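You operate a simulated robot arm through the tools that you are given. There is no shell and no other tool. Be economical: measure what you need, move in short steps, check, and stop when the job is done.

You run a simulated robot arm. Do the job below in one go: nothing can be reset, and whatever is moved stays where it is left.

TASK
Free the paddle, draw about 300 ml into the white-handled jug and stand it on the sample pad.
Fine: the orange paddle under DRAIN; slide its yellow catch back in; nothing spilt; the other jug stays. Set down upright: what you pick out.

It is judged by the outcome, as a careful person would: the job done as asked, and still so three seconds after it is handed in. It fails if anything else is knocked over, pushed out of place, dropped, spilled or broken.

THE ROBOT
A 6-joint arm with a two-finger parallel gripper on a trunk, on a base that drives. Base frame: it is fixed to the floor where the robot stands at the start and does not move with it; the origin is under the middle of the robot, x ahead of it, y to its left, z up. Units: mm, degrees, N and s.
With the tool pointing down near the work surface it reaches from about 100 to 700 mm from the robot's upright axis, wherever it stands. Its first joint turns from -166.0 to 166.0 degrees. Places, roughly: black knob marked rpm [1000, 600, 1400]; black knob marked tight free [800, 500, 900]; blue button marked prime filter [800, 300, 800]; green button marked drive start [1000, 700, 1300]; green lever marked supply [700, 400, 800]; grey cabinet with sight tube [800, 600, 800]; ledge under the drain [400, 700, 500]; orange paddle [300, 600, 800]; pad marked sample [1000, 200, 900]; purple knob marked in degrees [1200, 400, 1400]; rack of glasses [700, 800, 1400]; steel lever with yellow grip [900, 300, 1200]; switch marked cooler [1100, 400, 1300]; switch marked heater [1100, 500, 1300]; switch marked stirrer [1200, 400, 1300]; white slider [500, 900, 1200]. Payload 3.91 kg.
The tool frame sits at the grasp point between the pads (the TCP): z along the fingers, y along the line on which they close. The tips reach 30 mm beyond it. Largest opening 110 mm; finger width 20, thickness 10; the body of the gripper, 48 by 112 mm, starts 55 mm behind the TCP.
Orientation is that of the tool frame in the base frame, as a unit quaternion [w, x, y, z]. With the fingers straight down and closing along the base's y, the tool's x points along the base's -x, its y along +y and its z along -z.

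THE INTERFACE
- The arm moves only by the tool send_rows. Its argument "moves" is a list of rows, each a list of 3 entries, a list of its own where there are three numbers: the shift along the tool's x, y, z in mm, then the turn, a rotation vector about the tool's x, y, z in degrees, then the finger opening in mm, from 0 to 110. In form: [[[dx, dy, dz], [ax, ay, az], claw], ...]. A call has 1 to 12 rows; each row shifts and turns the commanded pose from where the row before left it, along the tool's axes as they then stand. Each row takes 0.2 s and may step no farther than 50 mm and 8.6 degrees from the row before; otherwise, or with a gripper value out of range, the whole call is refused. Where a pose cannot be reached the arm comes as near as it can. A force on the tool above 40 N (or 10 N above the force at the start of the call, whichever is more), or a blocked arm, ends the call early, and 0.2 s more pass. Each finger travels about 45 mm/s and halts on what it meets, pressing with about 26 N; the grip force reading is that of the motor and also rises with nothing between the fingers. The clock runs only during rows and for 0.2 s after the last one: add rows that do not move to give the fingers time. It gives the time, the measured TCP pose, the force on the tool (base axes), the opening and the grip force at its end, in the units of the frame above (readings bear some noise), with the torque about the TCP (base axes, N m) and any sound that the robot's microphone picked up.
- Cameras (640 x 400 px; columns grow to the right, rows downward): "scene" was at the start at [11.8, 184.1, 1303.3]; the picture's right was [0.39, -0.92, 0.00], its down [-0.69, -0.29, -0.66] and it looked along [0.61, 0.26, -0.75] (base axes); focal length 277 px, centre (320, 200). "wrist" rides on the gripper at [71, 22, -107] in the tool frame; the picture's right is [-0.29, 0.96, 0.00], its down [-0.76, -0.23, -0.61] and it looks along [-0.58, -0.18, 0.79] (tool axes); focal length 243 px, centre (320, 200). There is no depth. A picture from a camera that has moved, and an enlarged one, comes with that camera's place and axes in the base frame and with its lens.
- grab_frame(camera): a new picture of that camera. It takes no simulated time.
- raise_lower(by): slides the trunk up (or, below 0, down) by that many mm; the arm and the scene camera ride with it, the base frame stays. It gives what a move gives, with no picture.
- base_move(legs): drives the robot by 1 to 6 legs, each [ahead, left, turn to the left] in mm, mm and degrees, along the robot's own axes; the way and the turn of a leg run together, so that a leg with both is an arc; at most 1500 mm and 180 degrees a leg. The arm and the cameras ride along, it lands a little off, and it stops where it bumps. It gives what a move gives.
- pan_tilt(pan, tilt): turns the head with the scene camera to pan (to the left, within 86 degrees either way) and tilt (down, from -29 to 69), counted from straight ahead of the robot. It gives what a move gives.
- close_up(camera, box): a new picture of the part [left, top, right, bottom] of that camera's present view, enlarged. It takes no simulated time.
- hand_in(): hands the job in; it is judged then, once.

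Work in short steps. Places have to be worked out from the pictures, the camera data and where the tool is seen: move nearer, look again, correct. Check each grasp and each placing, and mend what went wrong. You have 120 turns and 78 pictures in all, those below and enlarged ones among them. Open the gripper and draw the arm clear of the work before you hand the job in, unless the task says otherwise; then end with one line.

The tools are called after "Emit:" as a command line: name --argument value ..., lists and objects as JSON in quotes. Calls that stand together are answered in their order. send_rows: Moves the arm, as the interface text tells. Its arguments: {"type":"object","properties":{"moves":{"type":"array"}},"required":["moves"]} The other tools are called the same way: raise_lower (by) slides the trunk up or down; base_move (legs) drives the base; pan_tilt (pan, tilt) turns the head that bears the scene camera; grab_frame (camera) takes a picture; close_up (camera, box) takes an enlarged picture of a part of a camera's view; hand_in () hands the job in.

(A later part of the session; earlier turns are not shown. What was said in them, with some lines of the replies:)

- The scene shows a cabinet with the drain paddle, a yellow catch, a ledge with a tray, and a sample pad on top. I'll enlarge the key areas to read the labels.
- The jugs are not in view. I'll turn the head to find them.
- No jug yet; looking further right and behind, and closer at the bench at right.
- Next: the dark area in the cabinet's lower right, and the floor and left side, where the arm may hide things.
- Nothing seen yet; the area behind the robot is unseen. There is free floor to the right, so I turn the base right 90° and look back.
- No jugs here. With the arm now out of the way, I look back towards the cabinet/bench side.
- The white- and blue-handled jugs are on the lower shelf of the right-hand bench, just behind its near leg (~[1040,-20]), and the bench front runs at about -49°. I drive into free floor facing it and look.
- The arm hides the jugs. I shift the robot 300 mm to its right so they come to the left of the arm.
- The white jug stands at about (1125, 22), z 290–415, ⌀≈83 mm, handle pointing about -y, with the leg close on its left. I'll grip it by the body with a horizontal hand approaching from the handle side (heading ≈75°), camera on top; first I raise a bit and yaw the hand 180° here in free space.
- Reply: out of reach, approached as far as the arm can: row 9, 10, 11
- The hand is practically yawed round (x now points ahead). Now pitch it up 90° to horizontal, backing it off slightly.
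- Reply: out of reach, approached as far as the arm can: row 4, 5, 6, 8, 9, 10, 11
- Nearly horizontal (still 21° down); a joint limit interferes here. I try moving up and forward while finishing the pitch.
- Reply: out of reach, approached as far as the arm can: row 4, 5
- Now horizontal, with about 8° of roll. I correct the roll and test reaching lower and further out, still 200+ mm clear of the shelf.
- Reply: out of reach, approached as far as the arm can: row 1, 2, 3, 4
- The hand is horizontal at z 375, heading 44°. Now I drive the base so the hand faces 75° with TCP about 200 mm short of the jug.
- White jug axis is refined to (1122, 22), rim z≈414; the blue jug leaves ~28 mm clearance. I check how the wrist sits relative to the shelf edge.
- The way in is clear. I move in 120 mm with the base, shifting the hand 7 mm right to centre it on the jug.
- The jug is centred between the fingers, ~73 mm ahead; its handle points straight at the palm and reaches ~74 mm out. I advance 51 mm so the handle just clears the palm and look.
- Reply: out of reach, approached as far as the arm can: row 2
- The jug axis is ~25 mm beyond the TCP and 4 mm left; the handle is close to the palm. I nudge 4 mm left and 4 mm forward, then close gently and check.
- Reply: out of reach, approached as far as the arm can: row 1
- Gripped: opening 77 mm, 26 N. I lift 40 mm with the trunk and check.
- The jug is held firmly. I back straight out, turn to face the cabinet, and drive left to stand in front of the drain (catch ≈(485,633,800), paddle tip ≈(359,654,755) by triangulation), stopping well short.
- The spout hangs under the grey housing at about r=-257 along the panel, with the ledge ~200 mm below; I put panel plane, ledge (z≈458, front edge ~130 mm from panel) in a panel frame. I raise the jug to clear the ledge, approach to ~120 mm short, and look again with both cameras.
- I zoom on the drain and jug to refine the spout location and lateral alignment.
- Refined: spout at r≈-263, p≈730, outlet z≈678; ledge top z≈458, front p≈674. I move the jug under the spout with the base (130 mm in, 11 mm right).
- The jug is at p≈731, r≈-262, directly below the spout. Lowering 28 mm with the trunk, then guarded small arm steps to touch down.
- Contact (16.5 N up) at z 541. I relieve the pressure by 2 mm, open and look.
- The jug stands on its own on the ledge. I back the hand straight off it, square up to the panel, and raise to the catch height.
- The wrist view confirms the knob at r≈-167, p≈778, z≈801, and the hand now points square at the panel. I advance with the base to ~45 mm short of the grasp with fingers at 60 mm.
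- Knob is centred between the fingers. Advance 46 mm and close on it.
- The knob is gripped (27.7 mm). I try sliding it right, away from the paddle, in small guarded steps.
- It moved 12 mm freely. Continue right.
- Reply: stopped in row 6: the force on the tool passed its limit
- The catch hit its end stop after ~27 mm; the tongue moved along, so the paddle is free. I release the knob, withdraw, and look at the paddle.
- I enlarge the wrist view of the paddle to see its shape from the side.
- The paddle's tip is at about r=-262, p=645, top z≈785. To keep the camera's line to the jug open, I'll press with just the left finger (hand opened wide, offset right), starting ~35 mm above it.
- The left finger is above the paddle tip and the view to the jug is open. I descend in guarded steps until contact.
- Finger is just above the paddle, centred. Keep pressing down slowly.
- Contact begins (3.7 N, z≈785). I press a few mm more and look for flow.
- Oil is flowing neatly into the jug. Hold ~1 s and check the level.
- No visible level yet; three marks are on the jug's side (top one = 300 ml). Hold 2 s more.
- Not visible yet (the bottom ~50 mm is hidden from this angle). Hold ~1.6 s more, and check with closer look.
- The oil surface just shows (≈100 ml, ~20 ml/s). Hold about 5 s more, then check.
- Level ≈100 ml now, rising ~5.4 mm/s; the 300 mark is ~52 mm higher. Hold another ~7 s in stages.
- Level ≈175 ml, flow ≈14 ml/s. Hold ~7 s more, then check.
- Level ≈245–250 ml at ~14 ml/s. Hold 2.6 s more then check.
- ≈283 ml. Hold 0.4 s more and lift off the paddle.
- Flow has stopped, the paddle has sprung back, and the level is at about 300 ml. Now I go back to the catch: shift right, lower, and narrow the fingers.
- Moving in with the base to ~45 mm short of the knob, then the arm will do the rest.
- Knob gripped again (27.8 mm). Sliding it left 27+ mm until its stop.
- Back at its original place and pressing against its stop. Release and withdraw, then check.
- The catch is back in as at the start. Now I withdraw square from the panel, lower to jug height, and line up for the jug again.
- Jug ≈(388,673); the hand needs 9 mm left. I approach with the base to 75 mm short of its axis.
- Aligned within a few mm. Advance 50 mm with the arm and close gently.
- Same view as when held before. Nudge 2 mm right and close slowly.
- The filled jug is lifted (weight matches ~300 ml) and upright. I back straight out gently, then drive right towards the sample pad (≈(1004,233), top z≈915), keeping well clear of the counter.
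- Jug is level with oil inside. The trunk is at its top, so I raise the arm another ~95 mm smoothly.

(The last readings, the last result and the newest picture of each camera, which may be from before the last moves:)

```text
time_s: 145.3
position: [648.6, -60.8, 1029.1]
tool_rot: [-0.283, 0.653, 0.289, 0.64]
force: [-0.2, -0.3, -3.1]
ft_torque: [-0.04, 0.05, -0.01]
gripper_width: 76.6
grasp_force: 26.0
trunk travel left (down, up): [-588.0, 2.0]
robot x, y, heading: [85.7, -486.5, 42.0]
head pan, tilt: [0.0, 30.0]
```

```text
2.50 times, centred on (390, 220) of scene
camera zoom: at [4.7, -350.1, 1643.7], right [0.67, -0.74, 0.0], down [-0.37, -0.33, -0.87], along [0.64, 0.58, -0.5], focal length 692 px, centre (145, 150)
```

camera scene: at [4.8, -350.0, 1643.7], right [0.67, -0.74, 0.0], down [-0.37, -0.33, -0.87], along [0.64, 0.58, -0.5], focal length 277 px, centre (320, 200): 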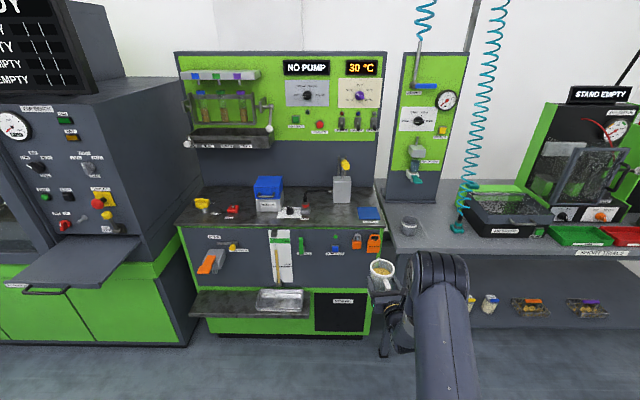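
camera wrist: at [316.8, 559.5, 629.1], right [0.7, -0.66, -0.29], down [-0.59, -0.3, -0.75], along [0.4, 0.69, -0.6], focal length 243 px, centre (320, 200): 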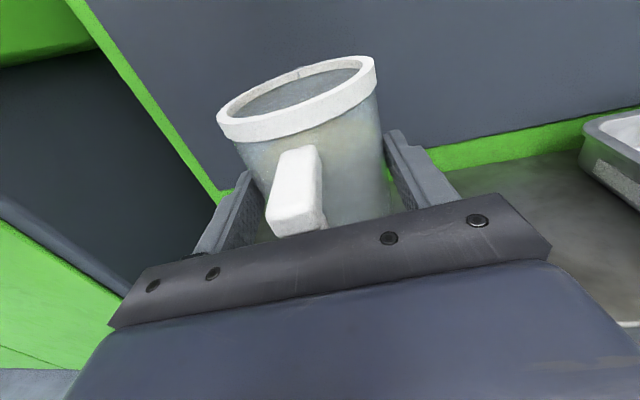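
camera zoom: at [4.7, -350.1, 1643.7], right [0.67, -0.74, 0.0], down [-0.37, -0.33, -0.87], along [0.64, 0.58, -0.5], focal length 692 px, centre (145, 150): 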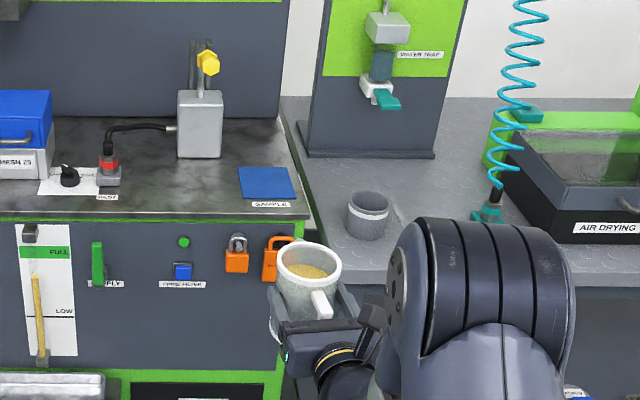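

Pad centre confirmed at ≈(1001,234). I drive 300 mm in with the lateral correction, in two gentle legs, then check.

Emit:
base_move --legs '[[150, -12, 0], [150, -8, 0]]'

Emit:
close_up --camera "scene" --box '[310, 160, 470, 320]'

Emit:
grab_frame --camera "wrist"

```text
time_s: 147.7
position: [885.2, 125.4, 1028.5]
tool_rot: [-0.282, 0.654, 0.287, 0.641]
force: [-0.3, -0.7, -4.0]
ft_torque: [-0.02, 0.0, 0.02]
gripper_width: 76.6
grasp_force: 25.7
trunk travel left (down, up): [-588.0, 2.0]
robot x, y, heading: [326.2, -300.6, 42.2]
head pan, tilt: [0.0, 30.0]
```

```text
2.50 times, centred on (390, 240) of scene
camera zoom: at [242.0, -164.6, 1643.7], right [0.67, -0.74, 0.0], down [-0.37, -0.33, -0.87], along [0.64, 0.58, -0.5], focal length 692 px, centre (145, 100)
```

zoom: 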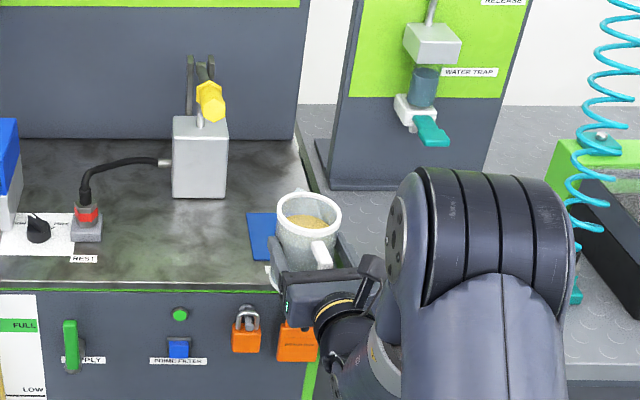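

```text
14 pictures are left
camera wrist: at [829.6, 31.8, 1103.1], right [0.7, -0.65, -0.29], down [-0.59, -0.3, -0.75], along [0.4, 0.7, -0.6], focal length 243 px, centre (320, 200)
```

wrist: 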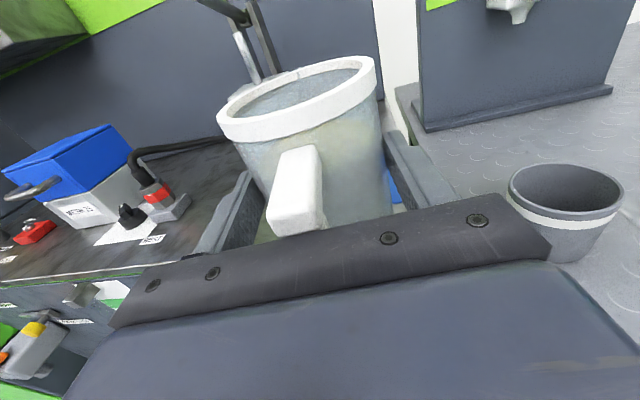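

Lateral alignment is right (jug r≈468, pad centre r≈467); 134 mm remain, with ~30 mm bottom clearance over the counter. Driving in.

Emit:
base_move --legs '[[70, -2, 0], [64, -2, 0]]'

Emit:
close_up --camera "scene" --box '[310, 180, 430, 300]'

Emit:
grab_frame --camera "wrist"

```text
time_s: 149.3
position: [988.7, 211.9, 1028.5]
tool_rot: [-0.282, 0.654, 0.288, 0.64]
force: [0.4, 0.6, -3.3]
ft_torque: [-0.03, 0.02, -0.02]
gripper_width: 76.9
grasp_force: 26.1
trunk travel left (down, up): [-588.0, 2.0]
robot x, y, heading: [425.8, -212.6, 42.0]
head pan, tilt: [0.0, 30.0]
```

```text
3.33 times, centred on (370, 240) of scene
camera zoom: at [345.3, -77.3, 1643.7], right [0.67, -0.74, 0.0], down [-0.37, -0.33, -0.87], along [0.64, 0.58, -0.5], focal length 923 px, centre (153, 67)
```

zoom: 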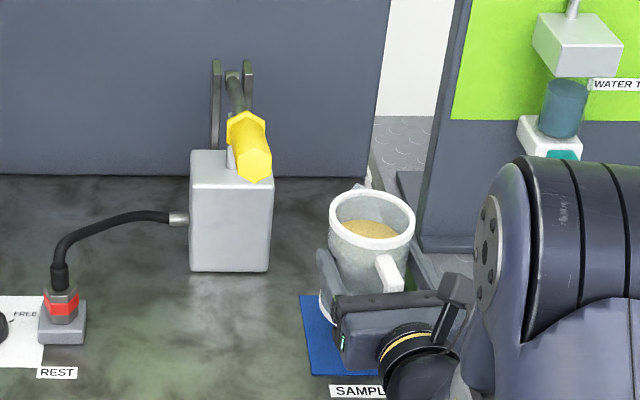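

```text
12 pictures are left
camera wrist: at [932.9, 118.8, 1102.9], right [0.7, -0.65, -0.29], down [-0.59, -0.3, -0.75], along [0.4, 0.7, -0.6], focal length 243 px, centre (320, 200)
```

wrist: 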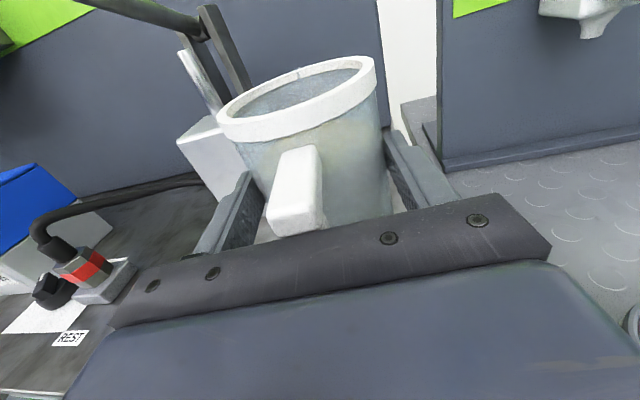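

The jug rim centre is at (1001,234), right over the pad centre. Lowering with guarded arm steps.

Emit:
send_rows --moves '[[[-4, 0, 0], [0, 0, 0], 60], [[-5, 0, 0], [0, 0, 0], 60], [[-5, 0, 0], [0, 0, 0], 60], [[-4, 0, 0], [0, 0, 0], 60], [[-3, 0, 0], [0, 0, 0], 60], [[-2, 0, 0], [0, 0, 0], 60], [[0, 0, 0], [0, 0, 0], 60]]'

```text
time_s: 150.9
position: [987.4, 211.2, 1005.6]
tool_rot: [-0.283, 0.654, 0.289, 0.64]
force: [0.6, 0.3, -3.6]
ft_torque: [-0.04, 0.02, -0.02]
gripper_width: 76.8
grasp_force: 26.0
trunk travel left (down, up): [-588.0, 2.0]
robot x, y, heading: [424.0, -214.1, 42.2]
head pan, tilt: [0.0, 30.0]
```

Emit:
send_rows --moves '[[[-2, 0, 0], [0, 0, 0], 60], [[-2, 0, 0], [0, 0, 0], 60], [[-2, 0, 0], [0, 0, 0], 60], [[-2, 0, 0], [0, 0, 0], 60]]'

```text
time_s: 151.9
position: [988.8, 211.4, 998.0]
tool_rot: [-0.281, 0.655, 0.288, 0.64]
force: [0.1, 0.1, -4.1]
ft_torque: [-0.03, 0.05, -0.03]
gripper_width: 77.0
grasp_force: 25.4
trunk travel left (down, up): [-588.0, 2.0]
robot x, y, heading: [424.5, -212.4, 42.0]
head pan, tilt: [0.0, 30.0]
```

No contact yet; continue in 2 mm steps.

Emit:
send_rows --moves '[[[-2, 0, 0], [0, 0, 0], 60], [[-2, 0, 0], [0, 0, 0], 60], [[-2, 0, 0], [0, 0, 0], 60]]'

```text
time_s: 152.7
position: [988.1, 211.3, 991.8]
tool_rot: [-0.283, 0.653, 0.288, 0.64]
force: [-0.1, 0.2, -3.5]
ft_torque: [-0.05, 0.03, 0.04]
gripper_width: 76.7
grasp_force: 26.0
trunk travel left (down, up): [-588.0, 2.0]
robot x, y, heading: [425.1, -215.8, 42.0]
head pan, tilt: [0.0, 30.0]
```

Emit:
send_rows --moves '[[[-2, 0, 0], [0, 0, 0], 60], [[-2, 0, 0], [0, 0, 0], 60], [[-2, 0, 0], [0, 0, 0], 60]]'

```text
time_s: 153.5
position: [987.7, 211.3, 986.7]
tool_rot: [-0.283, 0.653, 0.288, 0.641]
force: [1.1, -1.1, -1.6]
ft_torque: [-0.12, -0.06, -0.01]
gripper_width: 76.9
grasp_force: 25.8
trunk travel left (down, up): [-588.0, 2.0]
robot x, y, heading: [422.9, -211.6, 41.9]
head pan, tilt: [0.0, 30.0]
```

Force starts to unload; another 2 mm.

Emit:
send_rows --moves '[[[-1.5, 0, 0], [0, 0, 0], 60], [[0, 0, 0], [0, 0, 0], 60]]'

Emit:
close_up --camera "scene" --box '[330, 210, 420, 300]'

```text
time_s: 154.1
position: [986.5, 210.9, 984.7]
tool_rot: [-0.283, 0.652, 0.288, 0.642]
force: [-0.3, -0.9, 8.3]
ft_torque: [-0.2, 0.13, 0.02]
gripper_width: 76.7
grasp_force: 26.2
trunk travel left (down, up): [-588.0, 2.0]
robot x, y, heading: [425.8, -213.5, 42.1]
head pan, tilt: [0.0, 30.0]
```

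```text
4.44 times, centred on (375, 255) of scene
camera zoom: at [343.7, -78.8, 1643.9], right [0.67, -0.74, 0.0], down [-0.37, -0.33, -0.87], along [0.65, 0.58, -0.5], focal length 1230 px, centre (76, -44)
```

zoom: 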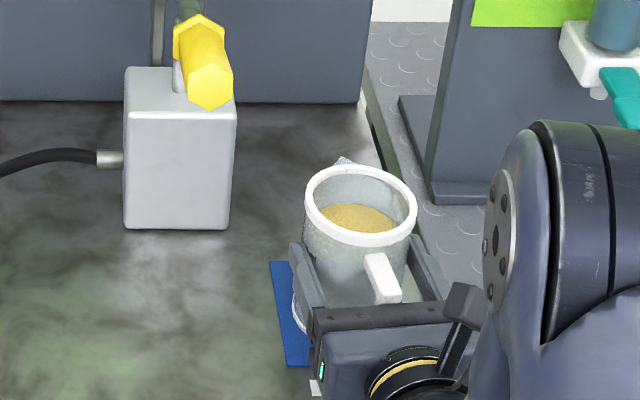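

Touched at z≈985, so the pad top is ~902, and re-evaluating with that height puts the pad centre ~20 mm deeper (p≈935, r≈473). I lift 8 mm, shift 20 mm in and 4 mm right, and lower again.

Emit:
send_rows --moves '[[[4, 0, 0], [0, 0, 0], 60], [[5, 0, 0], [0, 0, 0], 60], [[0, 3, 7], [0, 0, 0], 60], [[0, 3.5, 7], [0, 0, 0], 60], [[0, 0, 5], [0, 0, 0], 60], [[0, 0, 0], [0, 0, 0], 60]]'

Emit:
send_rows --moves '[[[-3, 0, 0], [0, 0, 0], 60], [[-2, 0, 0], [0, 0, 0], 60], [[-1.5, 0, 0], [0, 0, 0], 60], [[-1, 0, 0], [0, 0, 0], 60]]'

```text
time_s: 155.5
position: [1005.1, 221.7, 993.2]
tool_rot: [-0.282, 0.654, 0.287, 0.64]
force: [0.8, 0.1, -3.9]
ft_torque: [-0.04, 0.05, 0.03]
gripper_width: 76.7
grasp_force: 26.1
trunk travel left (down, up): [-588.0, 2.0]
robot x, y, heading: [420.5, -209.7, 41.7]
head pan, tilt: [0.0, 30.0]
```

```text
time_s: 156.5
position: [1004.2, 221.8, 986.7]
tool_rot: [-0.282, 0.653, 0.288, 0.641]
force: [1.3, -0.2, -1.1]
ft_torque: [-0.01, -0.05, -0.03]
gripper_width: 76.8
grasp_force: 26.1
trunk travel left (down, up): [-588.0, 2.0]
robot x, y, heading: [424.6, -215.2, 41.7]
head pan, tilt: [0.0, 30.0]
```

Emit:
send_rows --moves '[[[-1.2, 0, 0], [0, 0, 0], 60], [[0, 0, 0], [0, 0, 0], 60]]'

Emit:
close_up --camera "scene" --box '[330, 210, 420, 300]'

```text
time_s: 157.1
position: [1005.7, 219.6, 985.5]
tool_rot: [-0.284, 0.652, 0.289, 0.641]
force: [3.5, 4.2, 7.9]
ft_torque: [0.12, -0.08, 0.01]
gripper_width: 76.7
grasp_force: 26.1
trunk travel left (down, up): [-588.0, 2.0]
robot x, y, heading: [422.2, -210.0, 41.9]
head pan, tilt: [0.0, 30.0]
```

```text
4.44 times, centred on (375, 255) of scene
camera zoom: at [344.1, -78.2, 1643.9], right [0.67, -0.74, 0.0], down [-0.37, -0.33, -0.87], along [0.65, 0.58, -0.5], focal length 1230 px, centre (76, -44)
```

zoom: 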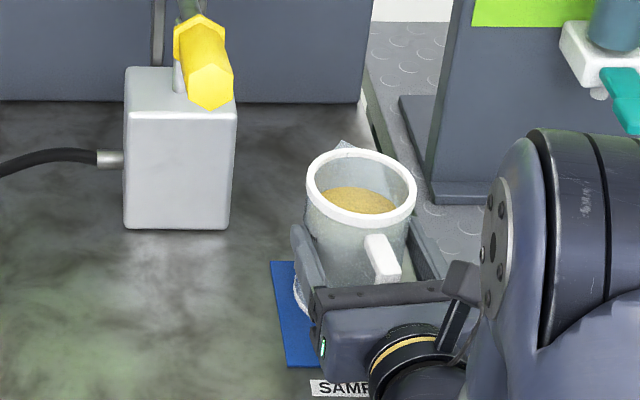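

The jug's base sits centrally on the pad. I relieve the pressure by 1 mm and open slowly.

Emit:
send_rows --moves '[[[1, 0, 0], [0, 0, 0], 66], [[0, 0, 0], [0, 0, 0], 78], [[0, 0, 0], [0, 0, 0], 86], [[0, 0, 0], [0, 0, 0], 96], [[0, 0, 0], [0, 0, 0], 110], [[0, 0, 0], [0, 0, 0], 110]]'

Emit:
grab_frame --camera "wrist"

```text
time_s: 158.5
position: [1005.0, 220.3, 985.2]
tool_rot: [-0.282, 0.654, 0.288, 0.641]
force: [-0.3, -0.7, -0.1]
ft_torque: [0.0, 0.01, 0.03]
gripper_width: 110.3
grasp_force: 0.0
trunk travel left (down, up): [-588.0, 2.0]
robot x, y, heading: [424.4, -211.3, 41.7]
head pan, tilt: [0.0, 30.0]
```

```text
9 pictures are left
camera wrist: at [949.1, 127.6, 1059.8], right [0.7, -0.65, -0.29], down [-0.59, -0.3, -0.75], along [0.4, 0.7, -0.6], focal length 243 px, centre (320, 200)
```

wrist: 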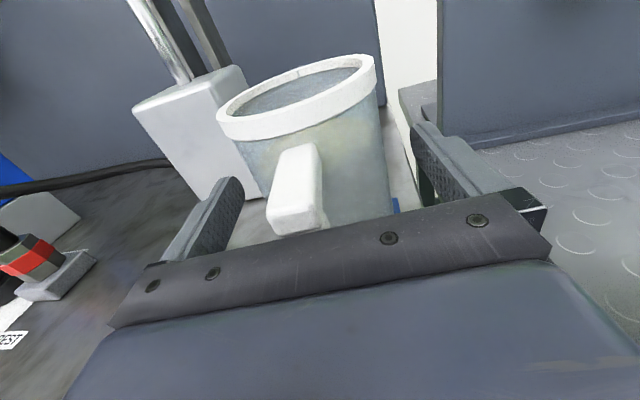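

Released; the jug stands clear of both fingers. Back straight out along the hand's axis.

Emit:
base_move --legs '[[-120, -12, 0], [-180, -18, 0]]'

Emit:
grab_frame --camera "scene"

Emit:
close_up --camera "scene" --box '[300, 150, 420, 250]'

```text
time_s: 160.8
position: [801.4, 0.6, 985.1]
tool_rot: [-0.283, 0.653, 0.288, 0.641]
force: [-0.2, 0.2, -0.2]
ft_torque: [-0.01, -0.03, 0.01]
gripper_width: 109.9
grasp_force: 0.1
trunk travel left (down, up): [-588.0, 2.0]
robot x, y, heading: [218.4, -433.9, 42.0]
head pan, tilt: [0.0, 30.0]
```

```text
8 pictures are left
camera scene: at [142.2, -299.1, 1643.8], right [0.67, -0.74, 0.0], down [-0.37, -0.33, -0.87], along [0.64, 0.58, -0.5], focal length 277 px, centre (320, 200)
```

scene: 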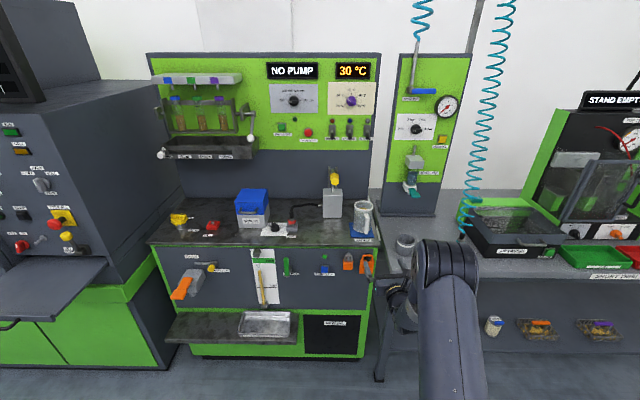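

```text
4.00 times, centred on (360, 200) of scene
camera zoom: at [142.2, -299.1, 1643.8], right [0.67, -0.74, 0.0], down [-0.37, -0.33, -0.87], along [0.64, 0.58, -0.5], focal length 1107 px, centre (160, 200)
```

zoom: 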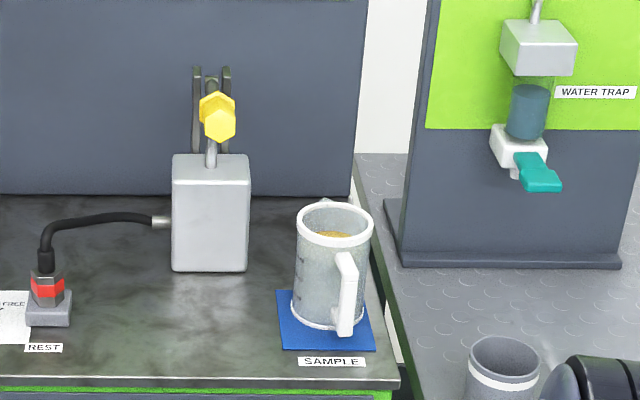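

The jug stands upright on the pad. A final look at the catch, paddle and ledge for drips.

Emit:
close_up --camera "scene" --box '[150, 240, 290, 350]'

```text
3.64 times, centred on (220, 295) of scene
camera zoom: at [142.2, -299.1, 1643.8], right [0.67, -0.74, 0.0], down [-0.37, -0.33, -0.87], along [0.64, 0.58, -0.5], focal length 1007 px, centre (684, -146)
```

zoom: 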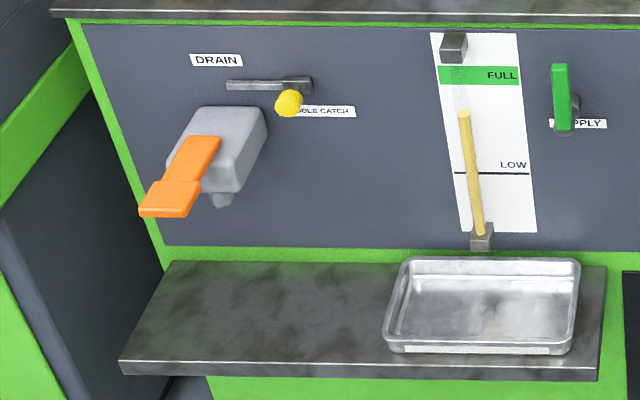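

The catch is in, the ledge is clean, the jug is on the pad, and the open gripper is clear. Handing in.

Emit:
hand_in

```text
The job is handed in.
```

I freed the paddle, drew about 300 ml (judged from the pictures) into the white-handled jug and stood it upright on the sample pad; the yellow catch is back in, I saw no spills, and I did not touch the other jug.
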